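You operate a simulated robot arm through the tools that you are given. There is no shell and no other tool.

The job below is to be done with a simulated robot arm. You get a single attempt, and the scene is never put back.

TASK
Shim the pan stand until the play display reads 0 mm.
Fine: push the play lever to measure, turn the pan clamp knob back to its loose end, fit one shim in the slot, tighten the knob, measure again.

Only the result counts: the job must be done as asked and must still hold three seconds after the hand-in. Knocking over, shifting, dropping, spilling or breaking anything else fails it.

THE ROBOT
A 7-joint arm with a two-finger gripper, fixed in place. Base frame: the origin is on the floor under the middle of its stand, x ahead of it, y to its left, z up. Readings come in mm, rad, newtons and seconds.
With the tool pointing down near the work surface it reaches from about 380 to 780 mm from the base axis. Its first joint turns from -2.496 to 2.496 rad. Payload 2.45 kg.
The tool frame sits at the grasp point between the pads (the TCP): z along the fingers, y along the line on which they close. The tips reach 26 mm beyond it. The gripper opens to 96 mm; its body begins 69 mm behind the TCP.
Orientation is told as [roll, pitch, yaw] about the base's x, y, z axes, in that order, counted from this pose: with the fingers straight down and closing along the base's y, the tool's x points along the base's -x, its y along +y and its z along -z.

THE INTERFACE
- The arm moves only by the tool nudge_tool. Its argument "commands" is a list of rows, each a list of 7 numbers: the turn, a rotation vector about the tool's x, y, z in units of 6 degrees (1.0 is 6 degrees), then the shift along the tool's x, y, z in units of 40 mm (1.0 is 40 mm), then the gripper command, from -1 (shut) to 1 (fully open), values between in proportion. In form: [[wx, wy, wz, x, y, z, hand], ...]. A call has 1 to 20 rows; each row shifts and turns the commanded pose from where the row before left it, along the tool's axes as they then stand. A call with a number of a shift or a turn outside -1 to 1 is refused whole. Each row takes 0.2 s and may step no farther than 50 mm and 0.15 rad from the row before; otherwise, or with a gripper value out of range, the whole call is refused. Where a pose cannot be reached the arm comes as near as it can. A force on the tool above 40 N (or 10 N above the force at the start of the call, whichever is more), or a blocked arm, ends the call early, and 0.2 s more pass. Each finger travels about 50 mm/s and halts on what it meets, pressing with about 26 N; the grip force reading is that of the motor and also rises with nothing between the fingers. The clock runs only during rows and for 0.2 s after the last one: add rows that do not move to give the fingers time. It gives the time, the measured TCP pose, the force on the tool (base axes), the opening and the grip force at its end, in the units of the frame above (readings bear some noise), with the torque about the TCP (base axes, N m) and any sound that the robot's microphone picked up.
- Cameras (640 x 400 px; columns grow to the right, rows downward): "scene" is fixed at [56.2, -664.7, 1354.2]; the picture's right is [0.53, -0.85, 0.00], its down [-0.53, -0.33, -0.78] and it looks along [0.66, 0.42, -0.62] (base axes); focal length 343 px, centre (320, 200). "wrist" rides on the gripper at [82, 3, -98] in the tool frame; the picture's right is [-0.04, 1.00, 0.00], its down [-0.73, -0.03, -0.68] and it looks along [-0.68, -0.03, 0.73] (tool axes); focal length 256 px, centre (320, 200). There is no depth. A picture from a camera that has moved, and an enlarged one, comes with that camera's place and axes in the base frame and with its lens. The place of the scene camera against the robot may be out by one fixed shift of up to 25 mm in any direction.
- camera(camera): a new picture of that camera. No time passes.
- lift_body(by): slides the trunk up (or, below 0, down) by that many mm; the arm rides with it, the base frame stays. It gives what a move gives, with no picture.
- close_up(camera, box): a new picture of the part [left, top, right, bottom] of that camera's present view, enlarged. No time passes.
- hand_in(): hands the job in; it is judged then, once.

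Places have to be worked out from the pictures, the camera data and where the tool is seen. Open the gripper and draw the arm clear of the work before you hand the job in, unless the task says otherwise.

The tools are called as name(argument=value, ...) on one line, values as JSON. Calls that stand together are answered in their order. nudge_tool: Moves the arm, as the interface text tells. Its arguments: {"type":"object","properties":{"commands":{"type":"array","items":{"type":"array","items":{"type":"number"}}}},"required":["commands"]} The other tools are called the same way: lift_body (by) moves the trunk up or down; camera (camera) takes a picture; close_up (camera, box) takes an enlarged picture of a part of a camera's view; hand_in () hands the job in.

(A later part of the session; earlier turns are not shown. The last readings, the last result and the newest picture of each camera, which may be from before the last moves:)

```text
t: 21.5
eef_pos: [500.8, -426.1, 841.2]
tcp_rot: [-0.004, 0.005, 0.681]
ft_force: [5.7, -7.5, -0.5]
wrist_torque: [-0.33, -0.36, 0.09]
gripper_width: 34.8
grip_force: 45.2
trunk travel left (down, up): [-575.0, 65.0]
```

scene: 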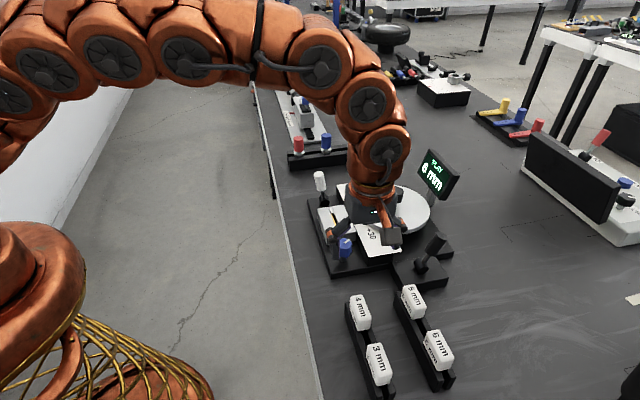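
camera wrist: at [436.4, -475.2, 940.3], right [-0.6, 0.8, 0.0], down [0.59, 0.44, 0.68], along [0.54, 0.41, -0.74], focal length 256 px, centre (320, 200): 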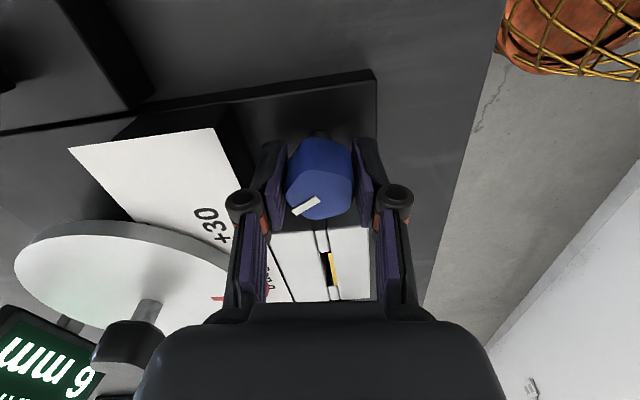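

Side load is now small. I'll try turning the knob counter-clockwise a few degrees and check the torque.

nudge_tool(commands=[[0, 0, -0.5, 0, -0.02, 0, -1], [0, 0, -0.5, 0, 0, 0, -1], [0, 0, 0, 0, 0, 0, -1]])

close_up(camera="wrist", box=[240, 110, 400, 310])

```text
t: 22.3
eef_pos: [500.5, -426.4, 841.9]
tcp_rot: [-0.003, 0.003, 0.786]
ft_force: [8.9, -10.3, 5.3]
wrist_torque: [-0.16, -0.22, 0.03]
gripper_width: 34.9
grip_force: 44.9
trunk travel left (down, up): [-575.0, 65.0]
```

```text
2.00 times, centred on (320, 210) of wrist
camera zoom: at [441.2, -481.2, 940.3], right [-0.68, 0.73, 0.0], down [0.54, 0.5, 0.68], along [0.5, 0.46, -0.74], focal length 512 px, centre (320, 180)
```

zoom: 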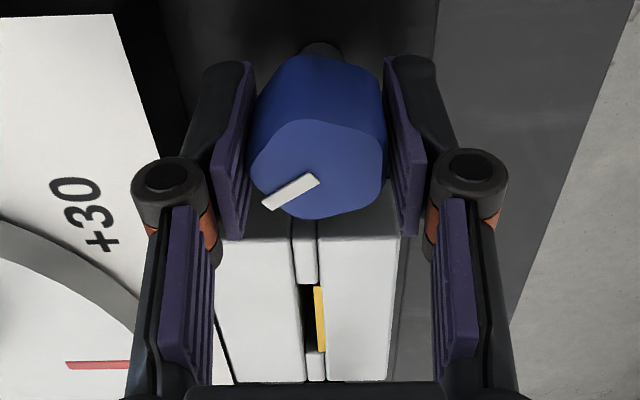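

The mark kept its place relative to the fingers, so the knob turned with the gripper at low torque. I'll continue counter-clockwise in 5° steps.

nudge_tool(commands=[[0, 0, -0.8, 0, -0.02, 0, -1], [0, 0, -0.8, 0, 0, 0, -1], [0, 0, -0.8, 0, 0, 0, -1], [0, 0, -0.8, 0, 0, 0, -1], [0, 0, 0, 0, 0, 0, -1]])

camera(camera="wrist")

close_up(camera="wrist", box=[240, 110, 400, 310])

```text
t: 23.5
eef_pos: [500.5, -424.4, 841.8]
tcp_rot: [-0.002, 0.002, 1.122]
ft_force: [13.6, -5.3, 13.7]
wrist_torque: [0.12, -0.35, 0.03]
gripper_width: 34.9
grip_force: 44.7
trunk travel left (down, up): [-575.0, 65.0]
```

```text
taken
camera wrist: at [462.6, -497.7, 940.3], right [-0.88, 0.47, 0.0], down [0.35, 0.65, 0.68], along [0.32, 0.6, -0.74], focal length 256 px, centre (320, 200)
```

wrist: 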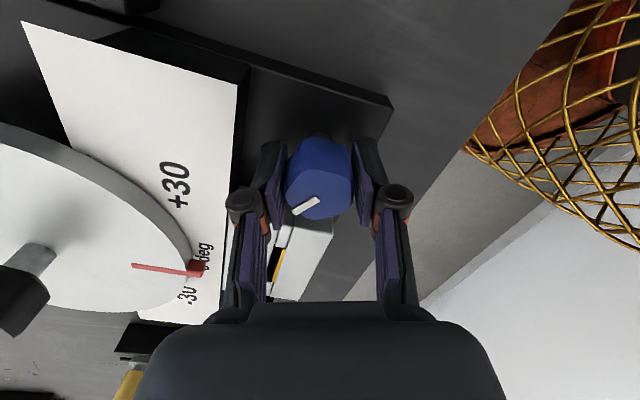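

```text
2.00 times, centred on (320, 210) of wrist
camera zoom: at [462.6, -497.7, 940.3], right [-0.88, 0.47, 0.0], down [0.35, 0.65, 0.68], along [0.32, 0.6, -0.74], focal length 512 px, centre (320, 180)
```

zoom: 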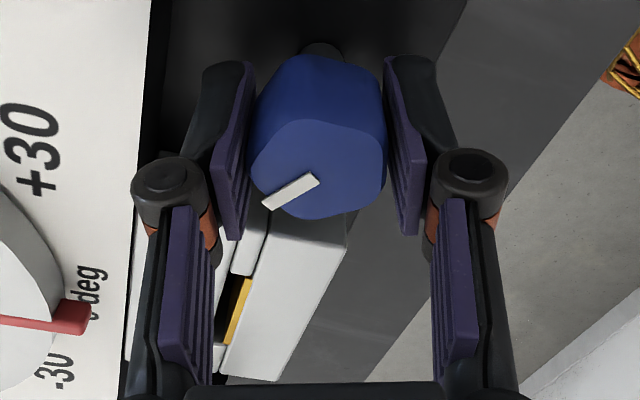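

The knob turns freely and is now rotated about 25°. I'll relieve the small accumulated loads and keep going counter-clockwise.

nudge_tool(commands=[[0, 0, -0.8, 0, -0.05, -0.05, -1], [0, 0, -0.8, 0, 0, 0, -1], [0, 0, -0.8, 0, 0, 0, -1], [0, 0, -0.8, 0, 0, 0, -1], [0, 0, 0, 0, 0, 0, -1]])

camera(camera="wrist")

close_up(camera="wrist", box=[200, 110, 360, 310])

```text
t: 24.7
eef_pos: [500.7, -425.5, 842.1]
tcp_rot: [0.005, 0.003, 1.456]
ft_force: [-12.9, 6.1, -12.3]
wrist_torque: [0.16, 0.33, -0.02]
gripper_width: 35.0
grip_force: 45.0
trunk travel left (down, up): [-575.0, 65.0]
```

```text
taken
camera wrist: at [488.6, -506.6, 940.1], right [-0.99, 0.15, 0.0], down [0.12, 0.73, 0.68], along [0.1, 0.67, -0.74], focal length 256 px, centre (320, 200)
```

wrist: 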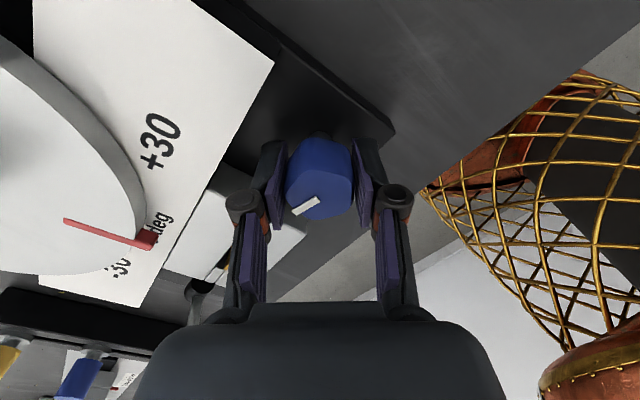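

```text
2.00 times, centred on (280, 210) of wrist
camera zoom: at [488.6, -506.6, 940.1], right [-0.99, 0.15, 0.0], down [0.12, 0.73, 0.68], along [0.1, 0.67, -0.74], focal length 512 px, centre (400, 180)
```

zoom: 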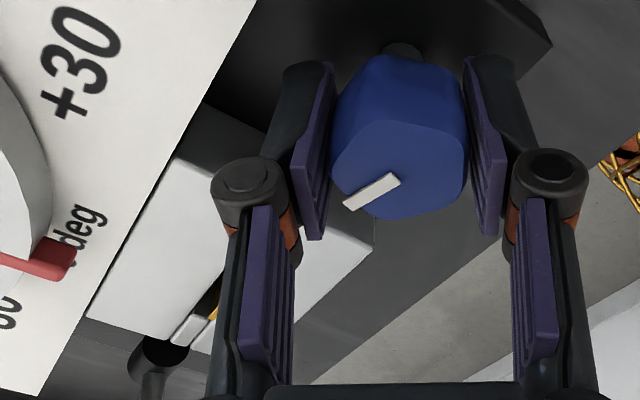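

Still turning freely at about 44° of rotation. I'll check the slot from the scene camera to see whether the gap is opening.

close_up(camera="scene", box=[290, 160, 470, 290])

close_up(camera="wrist", box=[150, 200, 260, 310])

```text
3.08 times, centred on (380, 225) of scene
camera zoom: at [56.2, -664.7, 1354.2], right [0.53, -0.85, 0.0], down [-0.53, -0.33, -0.78], along [0.66, 0.42, -0.62], focal length 1054 px, centre (135, 123)
```

zoom: 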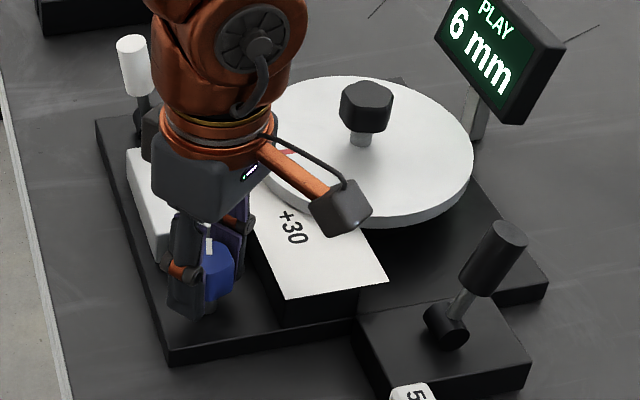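

```text
3.64 times, centred on (205, 255) of wrist
camera zoom: at [488.6, -506.6, 940.1], right [-0.99, 0.15, 0.0], down [0.12, 0.73, 0.68], along [0.1, 0.67, -0.74], focal length 931 px, centre (738, 0)
```

zoom: 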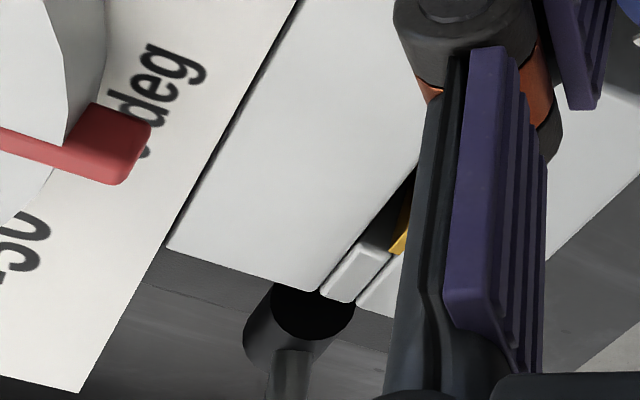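

No visible change in the gap yet from here. I'll balance the loads and continue counter-clockwise looking for the end stop.

nudge_tool(commands=[[0, 0, -0.8, 0, 0.03, 0.03, -1], [0, 0, -0.8, 0, 0, 0, -1], [0, 0, -0.8, 0, 0, 0, -1], [0, 0, -0.8, 0, 0, 0, -1], [0, 0, 0, 0, 0, 0, -1]])

camera(camera="wrist")

```text
t: 25.9
eef_pos: [500.1, -424.6, 842.1]
tcp_rot: [0.001, 0.003, 1.793]
ft_force: [-11.7, 8.3, 0.2]
wrist_torque: [0.43, 0.22, -0.04]
gripper_width: 35.1
grip_force: 45.7
trunk travel left (down, up): [-575.0, 65.0]
```

```text
taken
camera wrist: at [515.1, -505.9, 940.3], right [-0.98, -0.18, 0.0], down [-0.13, 0.72, 0.68], along [-0.12, 0.66, -0.74], focal length 256 px, centre (320, 200)
```

wrist: 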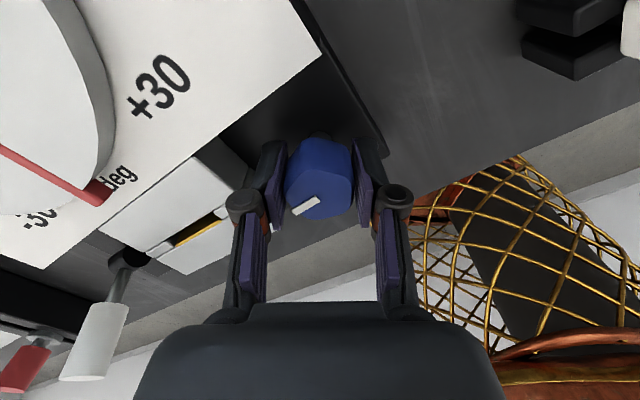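

close_up(camera="wrist", box=[120, 190, 260, 290])

nudge_tool(commands=[[0, 0, -0.8, 0, 0.0, 0.0, -1], [0, 0, -0.8, 0, 0, 0, -1], [0, 0, -0.8, 0, 0, 0, -1], [0, 0, -0.8, 0, 0, 0, -1], [0, 0, 0, 0, 0, 0, -1]])

camera(camera="wrist")

```text
4.00 times, centred on (190, 240) of wrist
camera zoom: at [515.1, -505.9, 940.3], right [-0.98, -0.18, 0.0], down [-0.13, 0.72, 0.68], along [-0.12, 0.66, -0.74], focal length 1024 px, centre (840, 40)
```

zoom: 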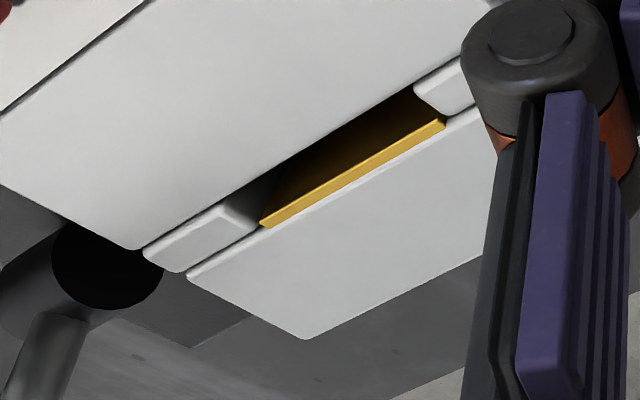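

```text
t: 27.1
eef_pos: [499.2, -425.2, 842.1]
tcp_rot: [0.005, 0.003, 2.127]
ft_force: [-14.3, 0.9, -1.2]
wrist_torque: [-0.15, 0.21, -0.03]
gripper_width: 34.9
grip_force: 45.1
trunk travel left (down, up): [-575.0, 65.0]
```

```text
taken
camera wrist: at [540.4, -496.8, 940.1], right [-0.87, -0.49, 0.0], down [-0.36, 0.64, 0.68], along [-0.34, 0.59, -0.74], focal length 256 px, centre (320, 200)
```

wrist: 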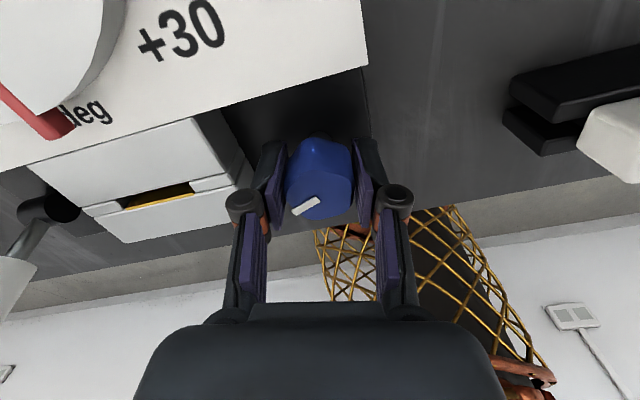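

nudge_tool(commands=[[0, 0, -0.8, 0, 0.025, 0.0, -1], [0, 0, -0.8, 0, 0, 0, -1], [0, 0, -0.8, 0, 0, 0, -1], [0, 0, -0.8, 0, 0, 0, -1], [0, 0, 0, 0, 0, 0, -1]])

camera(camera="wrist")

close_up(camera="scene", box=[290, 160, 470, 290])

```text
t: 28.3
eef_pos: [500.1, -424.2, 840.8]
tcp_rot: [0.002, 0.006, 2.293]
ft_force: [-1.4, -1.5, 21.5]
wrist_torque: [-0.02, 0.04, -0.01]
gripper_width: 34.9
grip_force: 45.1
out of reach, approached as far as the arm can: row 3, 4
trunk travel left (down, up): [-575.0, 65.0]
```

```text
taken
camera wrist: at [551.1, -488.9, 940.4], right [-0.78, -0.63, 0.0], down [-0.46, 0.57, 0.67], along [-0.43, 0.52, -0.74], focal length 256 px, centre (320, 200)
```

wrist: 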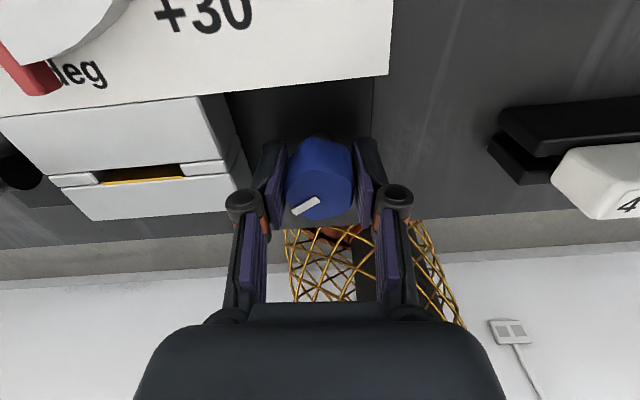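

```text
3.08 times, centred on (380, 225) of scene
camera zoom: at [56.2, -664.7, 1354.2], right [0.53, -0.85, 0.0], down [-0.53, -0.33, -0.78], along [0.66, 0.42, -0.62], focal length 1054 px, centre (135, 123)
```

zoom: 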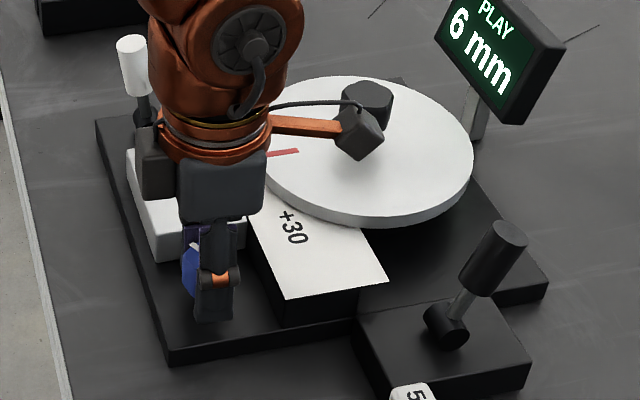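

The wrist limit is at yaw 2.29, with the knob turned about 92° counter-clockwise. I'll check the slot gap now.

close_up(camera="wrist", box=[0, 90, 250, 230])

close_up(camera="wrist", box=[80, 145, 210, 205])

```text
2.56 times, centred on (125, 160) of wrist
camera zoom: at [551.1, -488.9, 940.4], right [-0.78, -0.63, 0.0], down [-0.46, 0.57, 0.67], along [-0.43, 0.52, -0.74], focal length 655 px, centre (819, 302)
```

zoom: 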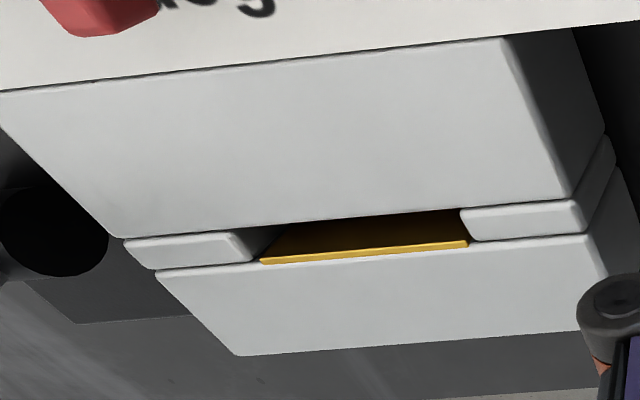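

```text
4.92 times, centred on (145, 175) of wrist
camera zoom: at [551.1, -488.9, 940.4], right [-0.78, -0.63, 0.0], down [-0.46, 0.57, 0.67], along [-0.43, 0.52, -0.74], focal length 1260 px, centre (1182, 323)
```

zoom: 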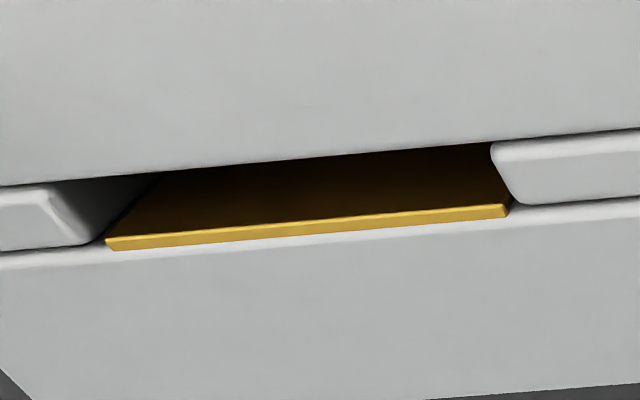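

The yellow clamp plate looks more retracted than before, so counter-clockwise seems to be the loosening direction. I'll release, lift clear, and rotate the wrist back by 180° to regrip for further turning.

nudge_tool(commands=[[0, 0, 0, 0, 0, 0, 0.04], [0, 0, 0, 0, 0, 0, 0.04], [0, 0, 0, 0, 0, -0.6, 0.04], [0, 0, 0, 0, 0, -0.6, 0.04], [0, 0, 1, 0, 0, 0, 0.04], [0, 0, 1, 0, 0, 0, 0.04], [0, 0, 1, 0, 0, 0, 0.04], [0, 0, 1, 0, 0, 0, 0.04], [0, 0, 1, 0, 0, 0, 0.04], [0, 0, 1, 0, 0, 0, 0.04], [0, 0, 1, 0, 0, 0, 0.04], [0, 0, 1, 0, 0, 0, 0.04], [0, 0, 1, 0, 0, 0, 0.04], [0, 0, 1, 0, 0, 0, 0.04], [0, 0, 1, 0, 0, 0, 0.04], [0, 0, 1, 0, 0, 0, 0.04], [0, 0, 1, 0, 0, 0, 0.04], [0, 0, 1, 0, 0, 0, 0.04]])

camera(camera="wrist")

close_up(camera="wrist", box=[250, 80, 400, 310])

```text
t: 32.1
eef_pos: [500.4, -426.3, 890.4]
tcp_rot: [-0.002, 0.005, 0.824]
ft_force: [0.5, -0.6, 0.6]
wrist_torque: [0.0, -0.01, 0.03]
gripper_width: 50.0
grip_force: 0.1
trunk travel left (down, up): [-575.0, 65.0]
```

```text
taken
camera wrist: at [442.8, -484.0, 988.1], right [-0.71, 0.71, 0.0], down [0.52, 0.52, 0.68], along [0.48, 0.48, -0.74], focal length 256 px, centre (320, 200)
```

wrist: 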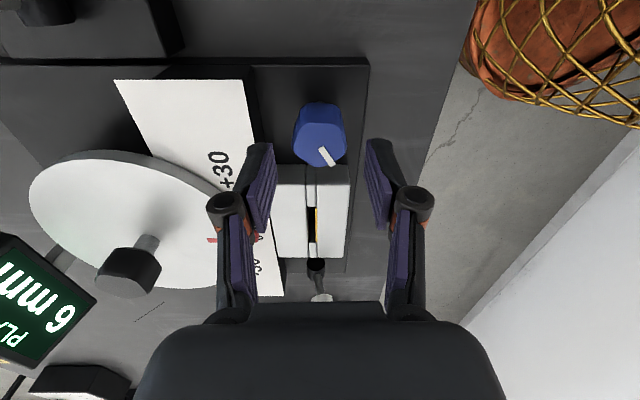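

```text
1.74 times, centred on (325, 195) of wrist
camera zoom: at [442.8, -484.0, 988.1], right [-0.71, 0.71, 0.0], down [0.52, 0.52, 0.68], along [0.48, 0.48, -0.74], focal length 445 px, centre (311, 209)
```

zoom: 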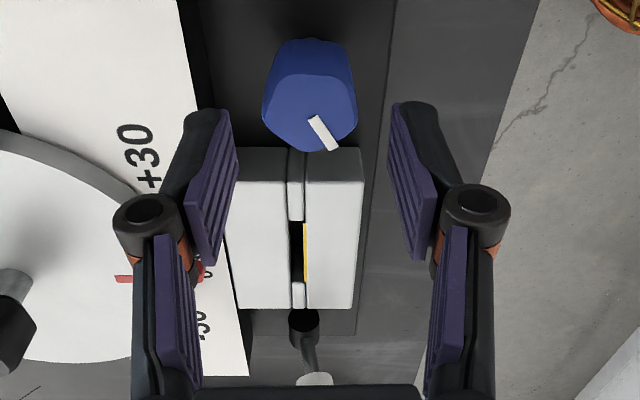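

The mark has moved and the yellow plate is visibly more retracted, so the gap is opening. I'll zoom on the slot to measure it.

close_up(camera="wrist", box=[290, 190, 340, 260])

close_up(camera="wrist", box=[280, 90, 360, 180])

```text
5.71 times, centred on (315, 225) of wrist
camera zoom: at [442.8, -484.0, 988.1], right [-0.71, 0.71, 0.0], down [0.52, 0.52, 0.68], along [0.48, 0.48, -0.74], focal length 1463 px, centre (349, 57)
```

zoom: 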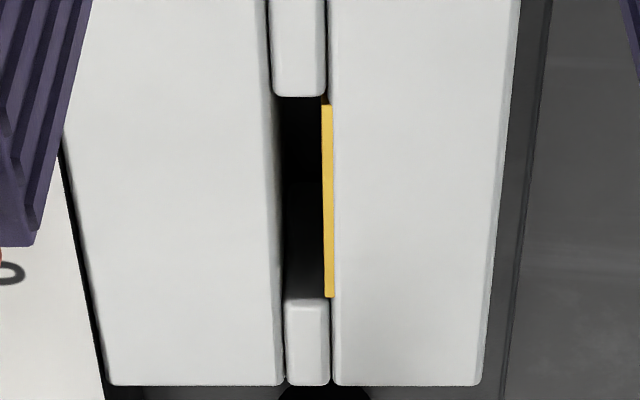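

```text
4.44 times, centred on (320, 135) of wrist
camera zoom: at [442.8, -484.0, 988.1], right [-0.71, 0.71, 0.0], down [0.52, 0.52, 0.68], along [0.48, 0.48, -0.74], focal length 1138 px, centre (320, 489)
```

zoom: 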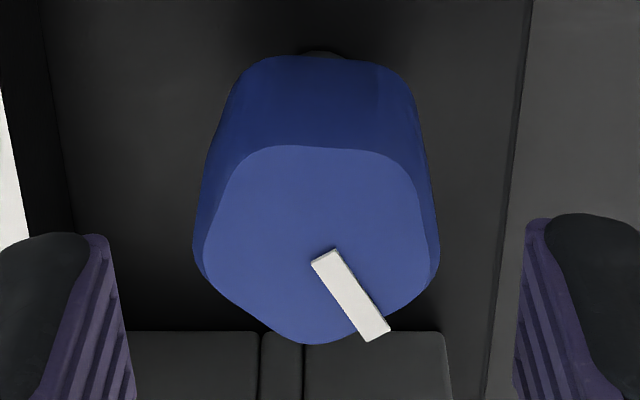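

The gap has opened to about 6.4 mm from about 5.7 mm, after 92° of turn. I'll keep going counter-clockwise, rotating the wrist back to yaw -85° (a good flat/vertex grip) to get over 200° more travel.

nudge_tool(commands=[[0, 0, 1, 0, 0, 0, 0.04], [0, 0, 1, 0, 0, 0, 0.04], [0, 0, 1, 0, 0, 0, 0.04], [0, 0, 1, 0, 0, 0, 0.04], [0, 0, 1, 0, 0, 0, 0.04], [0, 0, 1, 0, 0, 0, 0.04], [0, 0, 1, 0, 0, 0, 0.04], [0, 0, 1, 0, 0, 0, 0.04], [0, 0, 1, 0, 0, 0, 0.04], [0, 0, 1, 0, 0, 0, 0.04], [0, 0, 1, 0, 0, 0, 0.04], [0, 0, 1, 0, 0, 0, 0.04], [0, 0, 1, 0, 0, 0, 0.04], [0, 0, 1, 0, 0, 0, 0.04], [0, 0, 1, 0, 0, 0, 0.04], [0, 0, 1, 0, 0, 0, 0.04], [0, 0, 1, 0, 0, 0, 0.04], [0, 0, 1, 0, 0, 0, 0.04], [0, 0, 1, 0, 0, 0, 0.04], [0, 0, 1, 0, 0, 0, 0.04]])

nudge_tool(commands=[[0, 0, 1, 0, 0, 0, 0.04], [0, 0, 1, 0, 0, 0, 0.04], [0, 0, 0, 0, 0, 0, 0.04]])

camera(camera="wrist")

close_up(camera="scene", box=[290, 160, 470, 290])

```text
t: 36.3
eef_pos: [499.9, -426.7, 889.3]
tcp_rot: [-0.005, -0.004, -1.269]
ft_force: [1.1, -0.1, 0.2]
wrist_torque: [0.01, 0.03, 0.0]
gripper_width: 50.0
grip_force: 0.1
trunk travel left (down, up): [-575.0, 65.0]
```

```text
t: 37.1
eef_pos: [499.5, -426.0, 890.4]
tcp_rot: [-0.002, -0.004, -1.477]
ft_force: [0.1, -0.4, 0.1]
wrist_torque: [0.01, -0.02, -0.03]
gripper_width: 50.1
grip_force: 0.0
trunk travel left (down, up): [-575.0, 65.0]
```

```text
taken
camera wrist: at [496.6, -345.0, 987.7], right [1.0, 0.05, 0.0], down [0.04, -0.73, 0.68], along [0.03, -0.68, -0.73], focal length 256 px, centre (320, 200)
```

wrist: 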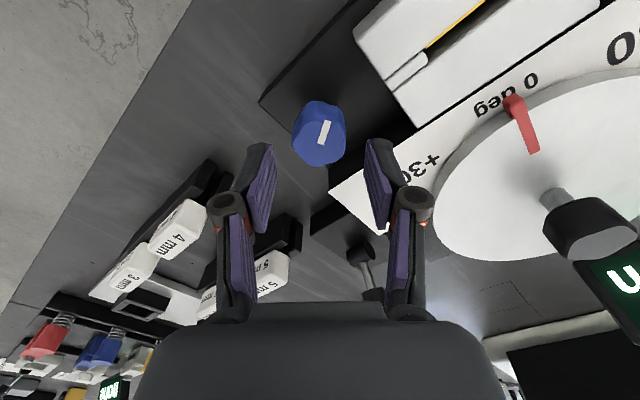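

```text
3.08 times, centred on (380, 225) of scene
camera zoom: at [56.2, -664.7, 1354.2], right [0.53, -0.85, 0.0], down [-0.53, -0.33, -0.78], along [0.66, 0.42, -0.62], focal length 1054 px, centre (135, 123)
```

zoom: 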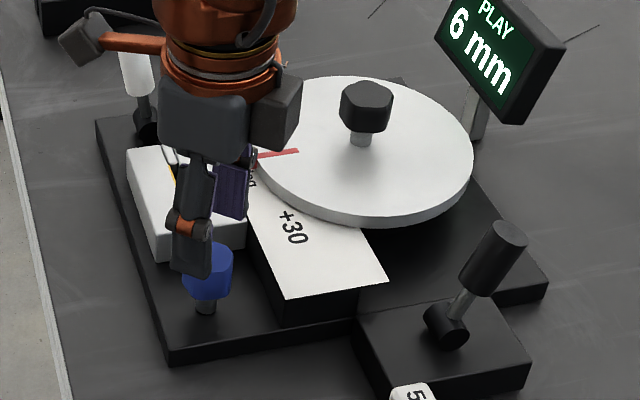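

Aligned above the knob at yaw -84.6°. I'll narrow to 46 mm for more clearance from the scale plate corner, descend to the same height, and grip.

nudge_tool(commands=[[0, 0, 0, 0, 0, 0.2, -0.042], [0, 0, 0, 0, 0, 0.4, -0.042], [0, 0, 0, 0, 0, 0.4, -0.042], [0, 0, 0, 0, 0, 0.2, -0.042], [0, 0, 0, 0, 0, 0, -0.3], [0, 0, 0, 0, 0, 0, -1], [0, 0, 0, 0, 0, 0, -1]])

camera(camera="wrist")

```text
t: 38.7
eef_pos: [498.9, -426.8, 841.7]
tcp_rot: [-0.003, -0.004, -1.478]
ft_force: [9.6, -2.0, 0.5]
wrist_torque: [-0.06, -0.21, 0.01]
gripper_width: 34.9
grip_force: 44.6
trunk travel left (down, up): [-575.0, 65.0]
```

```text
taken
camera wrist: at [496.1, -345.1, 939.2], right [1.0, 0.05, 0.0], down [0.04, -0.73, 0.68], along [0.04, -0.68, -0.73], focal length 256 px, centre (320, 200)
```

wrist: 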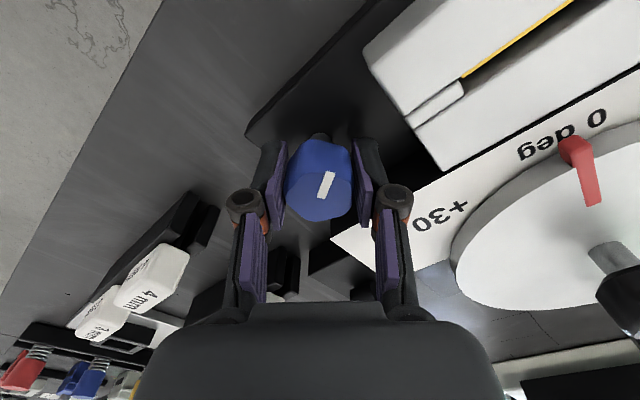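

Good grip with little side load. Continuing counter-clockwise in chunks, checking the torque after each.

nudge_tool(commands=[[0, 0, -0.9, 0, 0.02, 0, -1], [0, 0, -0.9, 0, 0, 0, -1], [0, 0, -0.9, 0, 0, 0, -1], [0, 0, -0.9, 0, 0, 0, -1], [0, 0, -0.9, 0, 0, 0, -1], [0, 0, -0.9, 0, 0, 0, -1], [0, 0, 0, 0, 0, 0, -1]])

camera(camera="wrist")

```text
t: 40.3
eef_pos: [500.6, -426.6, 841.5]
tcp_rot: [-0.004, -0.002, -0.912]
ft_force: [-2.1, 0.3, 1.8]
wrist_torque: [-0.05, 0.03, -0.03]
gripper_width: 34.7
grip_force: 45.5
trunk travel left (down, up): [-575.0, 65.0]
```

```text
taken
camera wrist: at [453.4, -360.3, 939.4], right [0.81, 0.58, 0.0], down [0.43, -0.59, 0.68], along [0.39, -0.56, -0.73], focal length 256 px, centre (320, 200)
```

wrist: 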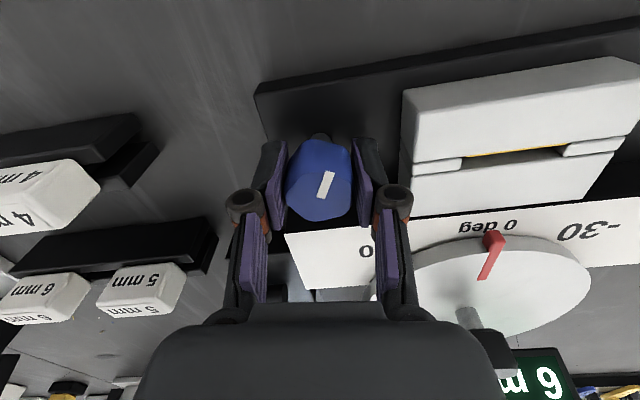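

Still turning without resistance, about 125° in total. Continuing.

nudge_tool(commands=[[0, 0, -0.9, 0, 0, 0, -1], [0, 0, -0.9, 0, 0, 0, -1], [0, 0, -0.9, 0, 0, 0, -1], [0, 0, -0.9, 0, 0, 0, -1], [0, 0, -0.9, 0, 0, 0, -1], [0, 0, -0.9, 0, 0, 0, -1], [0, 0, 0, 0, 0, 0, -1]])

camera(camera="wrist")

close_up(camera="wrist", box=[380, 30, 640, 240])

```text
t: 41.9
eef_pos: [500.8, -426.9, 841.5]
tcp_rot: [-0.005, 0.001, -0.346]
ft_force: [-2.9, -6.0, -6.2]
wrist_torque: [-0.17, -0.24, -0.68]
gripper_width: 34.9
grip_force: 44.4
trunk travel left (down, up): [-575.0, 65.0]
```

```text
taken
camera wrist: at [426.4, -396.4, 939.7], right [0.38, 0.93, 0.0], down [0.68, -0.27, 0.68], along [0.63, -0.26, -0.73], focal length 256 px, centre (320, 200)
```

wrist: 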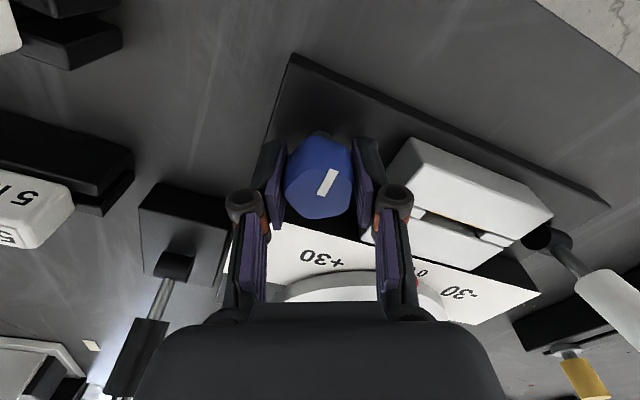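

```text
1.90 times, centred on (510, 135) of wrist
camera zoom: at [426.4, -396.4, 939.7], right [0.38, 0.93, 0.0], down [0.68, -0.27, 0.68], along [0.63, -0.26, -0.73], focal length 488 px, centre (-42, 324)
```

zoom: 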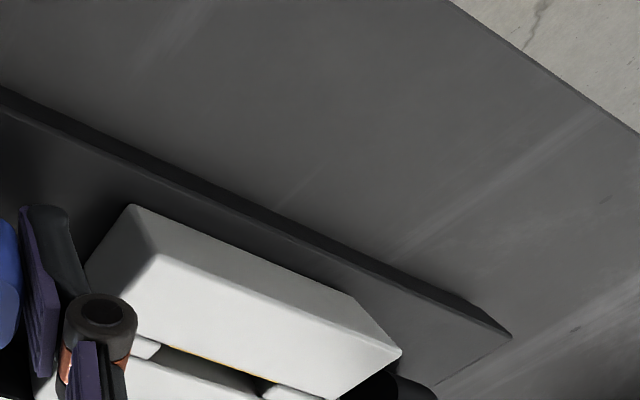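

A torque of -0.68 N·m has appeared about z, suggesting the loose end is near or reached after about 157°. One more small step to confirm it's a hard stop.

nudge_tool(commands=[[0, 0, -0.4, 0, 0, 0, -1], [0, 0, 0, 0, 0, 0, -1]])

close_up(camera="wrist", box=[240, 110, 400, 240])

close_up(camera="wrist", box=[400, 190, 530, 260])

```text
t: 42.5
eef_pos: [500.6, -427.0, 841.1]
tcp_rot: [-0.007, -0.001, -0.304]
ft_force: [-2.8, -7.7, -3.3]
wrist_torque: [-0.09, 0.05, -0.59]
gripper_width: 35.0
grip_force: 44.5
trunk travel left (down, up): [-575.0, 65.0]
```

```text
3.08 times, centred on (320, 175) of wrist
camera zoom: at [424.7, -399.3, 939.7], right [0.34, 0.94, 0.0], down [0.69, -0.24, 0.68], along [0.64, -0.23, -0.73], focal length 788 px, centre (320, 277)
```

zoom: 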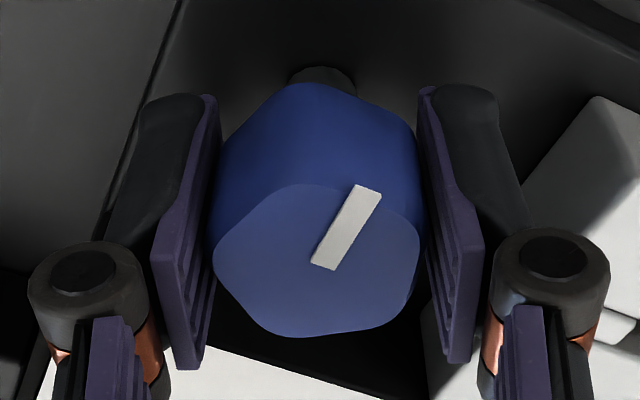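

```text
4.92 times, centred on (465, 225) of wrist
camera zoom: at [424.7, -399.3, 939.7], right [0.34, 0.94, 0.0], down [0.69, -0.24, 0.68], along [0.64, -0.23, -0.73], focal length 1260 px, centre (-394, 77)
```

zoom: 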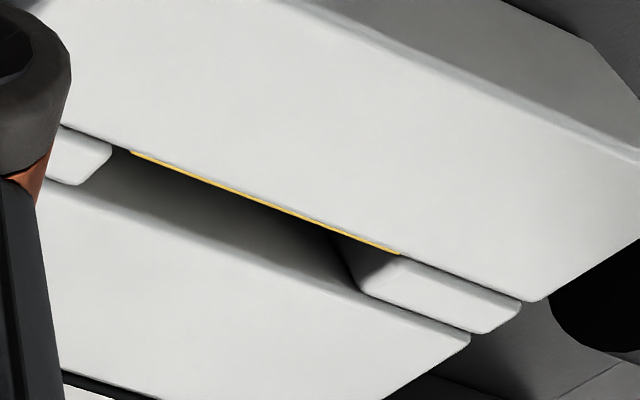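

The torque plateaued at about -0.6 and the mark has rotated about 150° and is now slipping slightly relative to the fingers. The yellow plate is almost fully retracted, so this is the loose end. I'll release and lift clear.

nudge_tool(commands=[[0, 0, 0, 0, 0, 0, -0.042], [0, 0, 0, 0, 0, 0, -0.042], [0, 0, 0, 0, 0, -0.6, -0.042], [0, 0, 0, 0, 0, -0.9, -0.042], [0, 0, 0, 0, 0, -0.9, 0.04], [0, 0, 0, 0, 0, 0, 0.04]])

camera(camera="wrist")

camera(camera="scene")

```text
t: 43.9
eef_pos: [499.6, -425.6, 937.2]
tcp_rot: [-0.001, 0.003, -0.302]
ft_force: [0.8, -1.3, -0.3]
wrist_torque: [0.03, -0.02, 0.01]
gripper_width: 49.7
grip_force: 0.0
trunk travel left (down, up): [-575.0, 65.0]
```

```text
taken
camera wrist: at [423.0, -398.9, 1036.1], right [0.34, 0.94, 0.0], down [0.69, -0.25, 0.68], along [0.64, -0.23, -0.73], focal length 256 px, centre (320, 200)
```

wrist: 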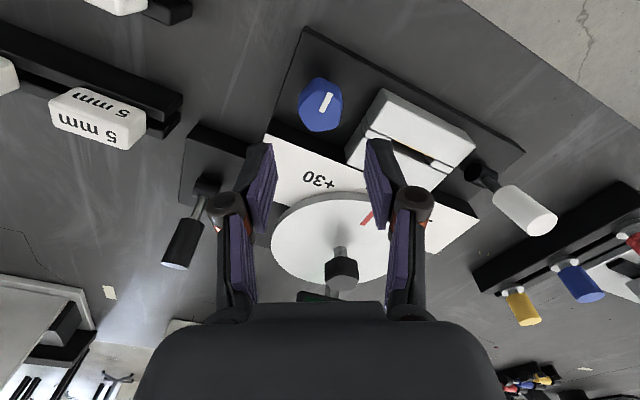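

```text
taken
```

scene: 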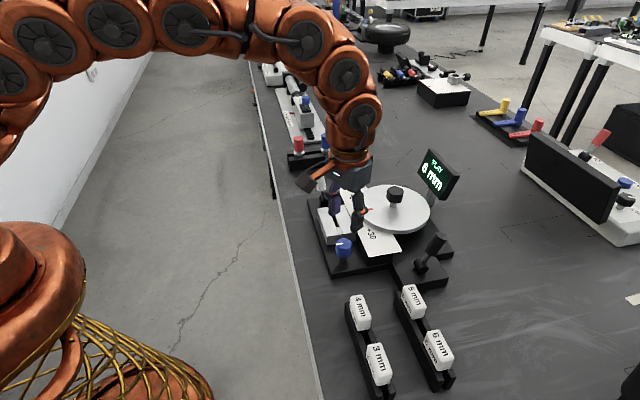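

The knob mark now points toward the table edge and the slot is at its widest. Next I'll rotate the tool to yaw 45° to match the shim racks, which run along u, and travel over to the 6 mm shim.

nudge_tool(commands=[[0, 0, -1, 0, 0, 0, 0.04], [0, 0, -1, 0, 0, 0, 0.04], [0, 0, -1, 0, 0, 0, 0.04], [0, 0, -1, 0, 0, 0, 0.04], [0, 0, -1, 0, 0, 0, 0.04], [0, 0, -1, 0, 0, 0, 0.04], [0, 0, -1, 0, 0, 0, 0.04], [0, 0, -1, 0, 0, 0, 0.04], [0, 0, -1, 0, 0, 0, 0.04], [0, 0, -1, 0, 0, 0, 0.04], [0, 0, -0.38, 0, 0, 0, 0.04], [0, 0, 0, 0.8, -0.28, 0, 0.04], [0, 0, 0, 0.8, -0.28, 0, 0.04], [0, 0, 0, 0.8, -0.28, 0, 0.04], [0, 0, 0, 0.8, -0.28, 0, 0.04], [0, 0, 0, 0.8, -0.28, 0, 0.04], [0, 0, 0, 0.8, -0.28, 0, 0.04], [0, 0, 0, 0, 0, 0, 0.04]])

camera(camera="wrist")

camera(camera="scene")

```text
t: 47.7
eef_pos: [412.0, -607.8, 938.1]
tcp_rot: [-0.002, 0.003, 0.783]
ft_force: [0.3, 0.2, -0.4]
wrist_torque: [0.01, 0.0, 0.0]
gripper_width: 50.1
grip_force: 0.0
trunk travel left (down, up): [-575.0, 65.0]
```

```text
taken
camera wrist: at [353.0, -663.1, 1037.2], right [-0.68, 0.74, 0.0], down [0.54, 0.5, 0.68], along [0.5, 0.46, -0.74], focal length 256 px, centre (320, 200)
```

wrist: 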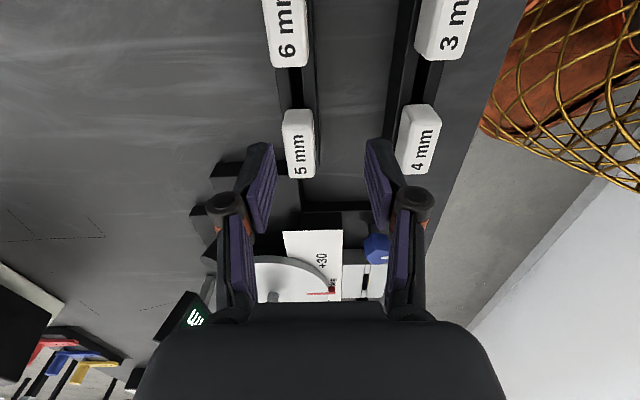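

```text
taken
```

scene: 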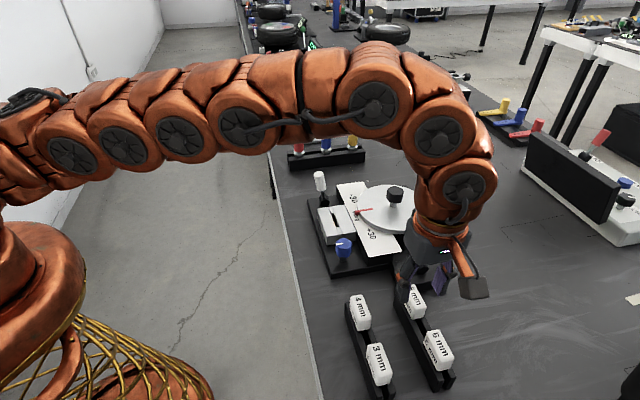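

The 6 mm shim is near (391, -658). I'll move above it and tilt for a straight-down look to get its exact centre and orientation.

nudge_tool(commands=[[0, 0, 0, 0.6, -0.16, 0, 1], [0, 0, 0, 0.6, -0.16, 0, 1], [0, 0.9, 0, 0, 0, 0, 1], [0, 0.9, 0, 0, 0, 0, 1], [0, 0.9, 0, 0, 0, 0, 1], [0, 0.9, 0, 0, 0, 0, 1], [0, 0.9, 0, 0, 0, 0, 1], [0, 0.9, 0, 0, 0, 0, 1], [0, 0.9, 0, 0, 0, 0, 1], [0, 0.9, 0, 0, 0, 0, 1], [0, 0, 0, 0, 0, 0, 1]])

camera(camera="wrist")

close_up(camera="wrist", box=[270, 130, 420, 290])

```text
t: 50.1
eef_pos: [386.5, -651.0, 939.2]
tcp_rot: [-0.004, 0.76, 0.781]
ft_force: [-0.6, 0.0, 0.2]
wrist_torque: [-0.02, 0.03, -0.01]
gripper_width: 96.0
grip_force: 0.1
trunk travel left (down, up): [-575.0, 65.0]
```

```text
taken
camera wrist: at [391.8, -643.8, 1066.6], right [-0.68, 0.73, -0.03], down [0.73, 0.68, -0.01], along [0.01, -0.03, -1.0], focal length 256 px, centre (320, 200)
```

wrist: 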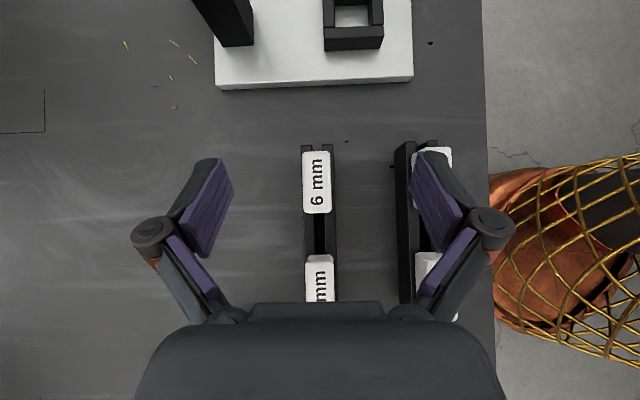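

```text
2.50 times, centred on (345, 210) of wrist
camera zoom: at [391.8, -643.8, 1066.6], right [-0.68, 0.73, -0.03], down [0.73, 0.68, -0.01], along [0.01, -0.03, -1.0], focal length 640 px, centre (258, 175)
```

zoom: 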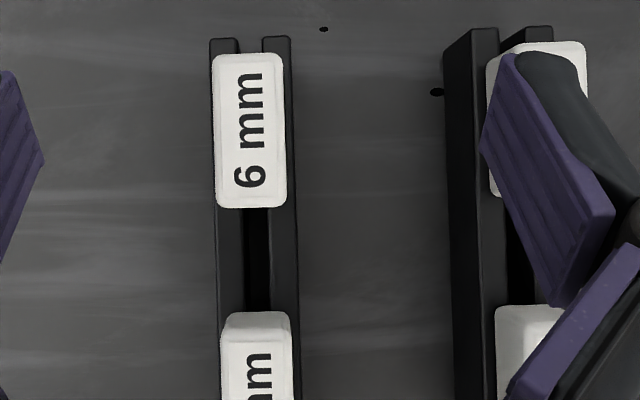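

The 6 mm shim head is about 26 x 55 mm, centred near (384.7, -663.3) and aligned with u. I'll return the tool to vertical directly over it and check its height with another view.

nudge_tool(commands=[[0, -0.9, 0, 0, 0, 0, 1], [0, -0.9, 0, 0, 0, 0, 1], [0, -0.9, 0, 0, 0, 0, 0.4], [0, -0.9, 0, 0, 0, 0, 0.4], [0, -0.9, 0, 0, 0, 0, 0.4], [0, -0.9, 0, 0, 0, 0, 0.4], [0, -0.9, 0, 0, 0, 0, 0.4], [0, -0.9, 0, 0, 0, 0, 0.4], [0, 0, 0, 0.24, -0.19, 0, 0.4], [0, 0, 0, 0, 0, 0, 0.4]])

camera(camera="wrist")

close_up(camera="wrist", box=[240, 60, 400, 260])

```text
t: 52.3
eef_pos: [386.6, -651.9, 939.4]
tcp_rot: [-0.001, 0.003, 0.783]
ft_force: [0.3, -0.2, 0.7]
wrist_torque: [-0.01, -0.01, 0.01]
gripper_width: 67.0
grip_force: 0.0
out of reach, approached as far as the arm can: row 9
trunk travel left (down, up): [-575.0, 65.0]
```

```text
taken
camera wrist: at [327.1, -707.0, 1037.0], right [-0.68, 0.74, 0.0], down [0.54, 0.5, 0.68], along [0.5, 0.46, -0.74], focal length 256 px, centre (320, 200)
```

wrist: 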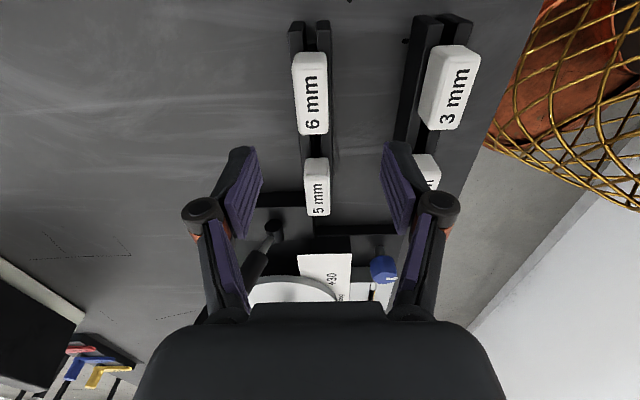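

```text
2.00 times, centred on (320, 160) of wrist
camera zoom: at [327.1, -707.0, 1037.0], right [-0.68, 0.74, 0.0], down [0.54, 0.5, 0.68], along [0.5, 0.46, -0.74], focal length 512 px, centre (320, 280)
```

zoom: 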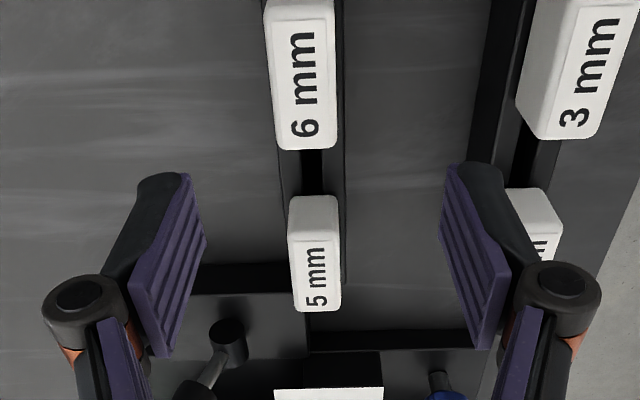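

The head top is at about z 854.5, centred (385, -662), and the rack top is at about 805. The high pose hit the reach limit, so I'll descend partway, where reach is greater, and re-centre.

nudge_tool(commands=[[0, 0, 0, 0, 0, 0.5, 0.4], [0, 0, 0, 0, 0, 0.5, 0.4], [0, 0, 0, 0, 0, 0.3, 0.4], [0, 0, 0, 0, 0, 0, 0.4]])

camera(camera="wrist")

```text
t: 53.3
eef_pos: [387.4, -652.4, 888.0]
tcp_rot: [-0.002, 0.004, 0.785]
ft_force: [0.1, -0.1, 0.2]
wrist_torque: [0.01, 0.01, 0.0]
gripper_width: 67.0
grip_force: 0.1
trunk travel left (down, up): [-575.0, 65.0]
```

```text
taken
camera wrist: at [327.6, -707.3, 985.4], right [-0.68, 0.74, 0.0], down [0.54, 0.5, 0.68], along [0.5, 0.46, -0.74], focal length 256 px, centre (320, 200)
```

wrist: 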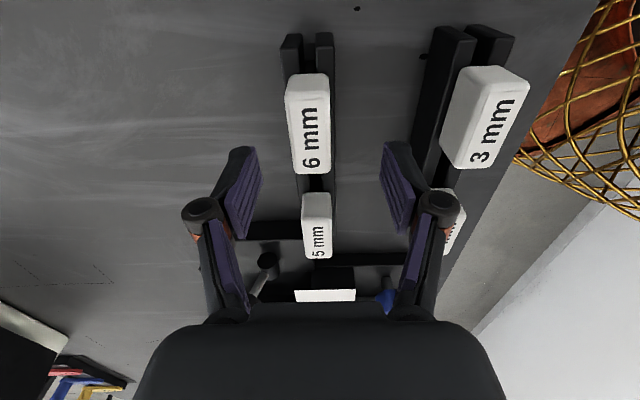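

nudge_tool(commands=[[0, 0, 0, 0.22, -0.13, 0, 0.4], [0, 0, 0, 0, 0, 0, 0.4]])

camera(camera="wrist")

close_up(camera="scene", box=[330, 200, 500, 400])

```text
t: 53.9
eef_pos: [382.8, -660.0, 888.8]
tcp_rot: [-0.001, 0.004, 0.782]
ft_force: [0.4, 0.7, -0.2]
wrist_torque: [0.03, 0.0, -0.02]
gripper_width: 67.3
grip_force: 0.1
trunk travel left (down, up): [-575.0, 65.0]
```

```text
taken
camera wrist: at [324.2, -716.5, 987.0], right [-0.68, 0.74, 0.0], down [0.54, 0.5, 0.68], along [0.5, 0.46, -0.74], focal length 256 px, centre (320, 200)
```

wrist: 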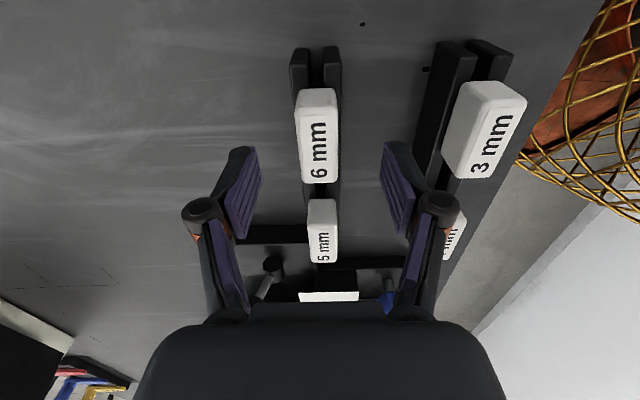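

```text
2.00 times, centred on (415, 300) of scene
camera zoom: at [56.2, -664.7, 1354.2], right [0.53, -0.85, 0.0], down [-0.53, -0.33, -0.78], along [0.66, 0.42, -0.62], focal length 685 px, centre (130, 0)
```

zoom: 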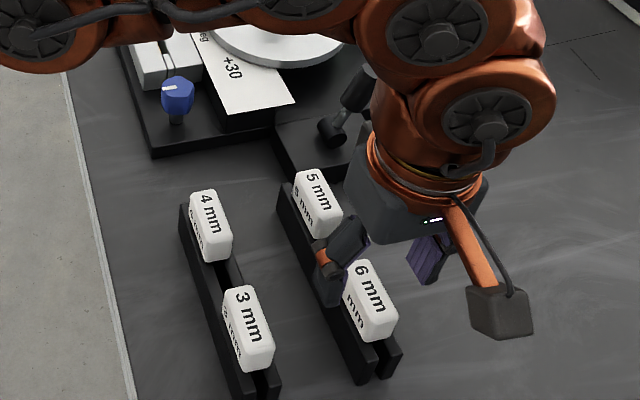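

The hand is nearly centred over the 6 mm head, needing about 1.5 mm toward v. I'll descend to pad level and close partway to 34 mm to check centring before gripping.

nudge_tool(commands=[[0, 0, 0, 0, -0.04, 0.4, 0.4], [0, 0, 0, 0, 0, 0.4, 0.2], [0, 0, 0, 0, 0, 0.36, -0.1], [0, 0, 0, 0, 0, 0, -0.29], [0, 0, 0, 0, 0, 0, -0.29]])

camera(camera="wrist")

close_up(camera="wrist", box=[230, 80, 410, 270])

close_up(camera="scene", box=[360, 260, 500, 400])

```text
t: 55.1
eef_pos: [386.3, -660.8, 840.6]
tcp_rot: [-0.002, 0.005, 0.781]
ft_force: [0.3, -0.1, -0.2]
wrist_torque: [0.0, -0.03, -0.03]
gripper_width: 33.7
grip_force: 0.0
trunk travel left (down, up): [-575.0, 65.0]
```

```text
taken
camera wrist: at [325.9, -716.9, 939.5], right [-0.68, 0.74, 0.0], down [0.54, 0.5, 0.68], along [0.5, 0.46, -0.74], focal length 256 px, centre (320, 200)
```

wrist: 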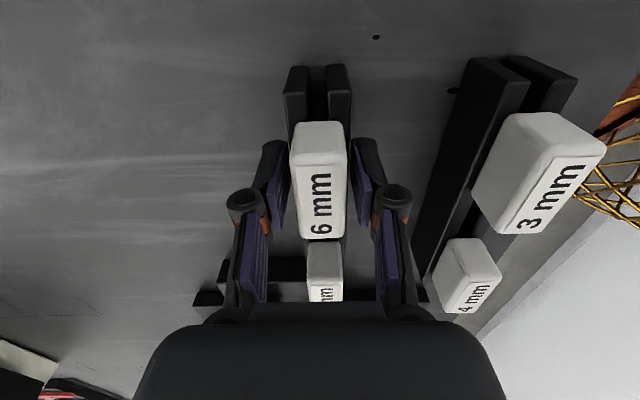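

```text
2.11 times, centred on (320, 175) of wrist
camera zoom: at [325.9, -716.9, 939.5], right [-0.68, 0.74, 0.0], down [0.54, 0.5, 0.68], along [0.5, 0.46, -0.74], focal length 539 px, centre (320, 253)
```

zoom: 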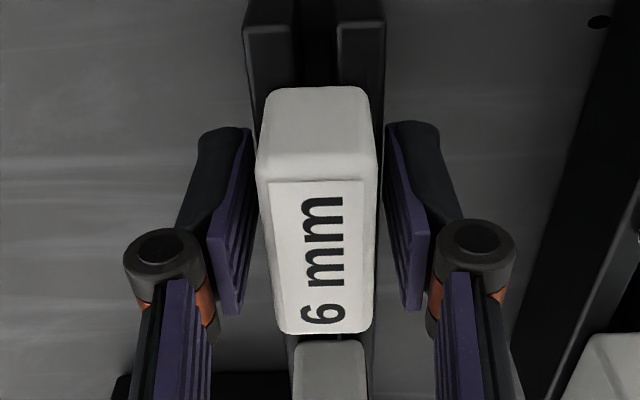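

```text
2.86 times, centred on (430, 330) of scene
camera zoom: at [56.2, -664.7, 1354.2], right [0.53, -0.85, 0.0], down [-0.53, -0.33, -0.78], along [0.66, 0.42, -0.62], focal length 979 px, centre (6, -171)
```

zoom: 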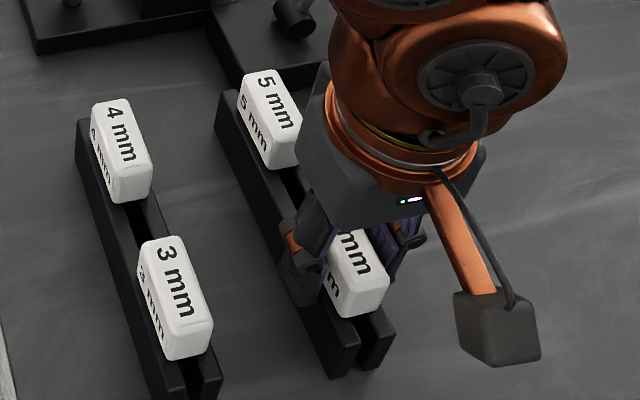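

The head looks centred between the pads. Closing to grip.

nudge_tool(commands=[[0, 0, 0, 0, 0, 0, -0.45], [0, 0, 0, 0, 0, 0, -0.6], [0, 0, 0, 0, 0, 0, -1]])

```text
t: 55.9
eef_pos: [385.3, -661.4, 841.4]
tcp_rot: [-0.003, 0.005, 0.783]
ft_force: [-2.5, 1.3, -0.8]
wrist_torque: [0.13, 0.08, 0.36]
gripper_width: 31.8
grip_force: 45.1
trunk travel left (down, up): [-575.0, 65.0]
```

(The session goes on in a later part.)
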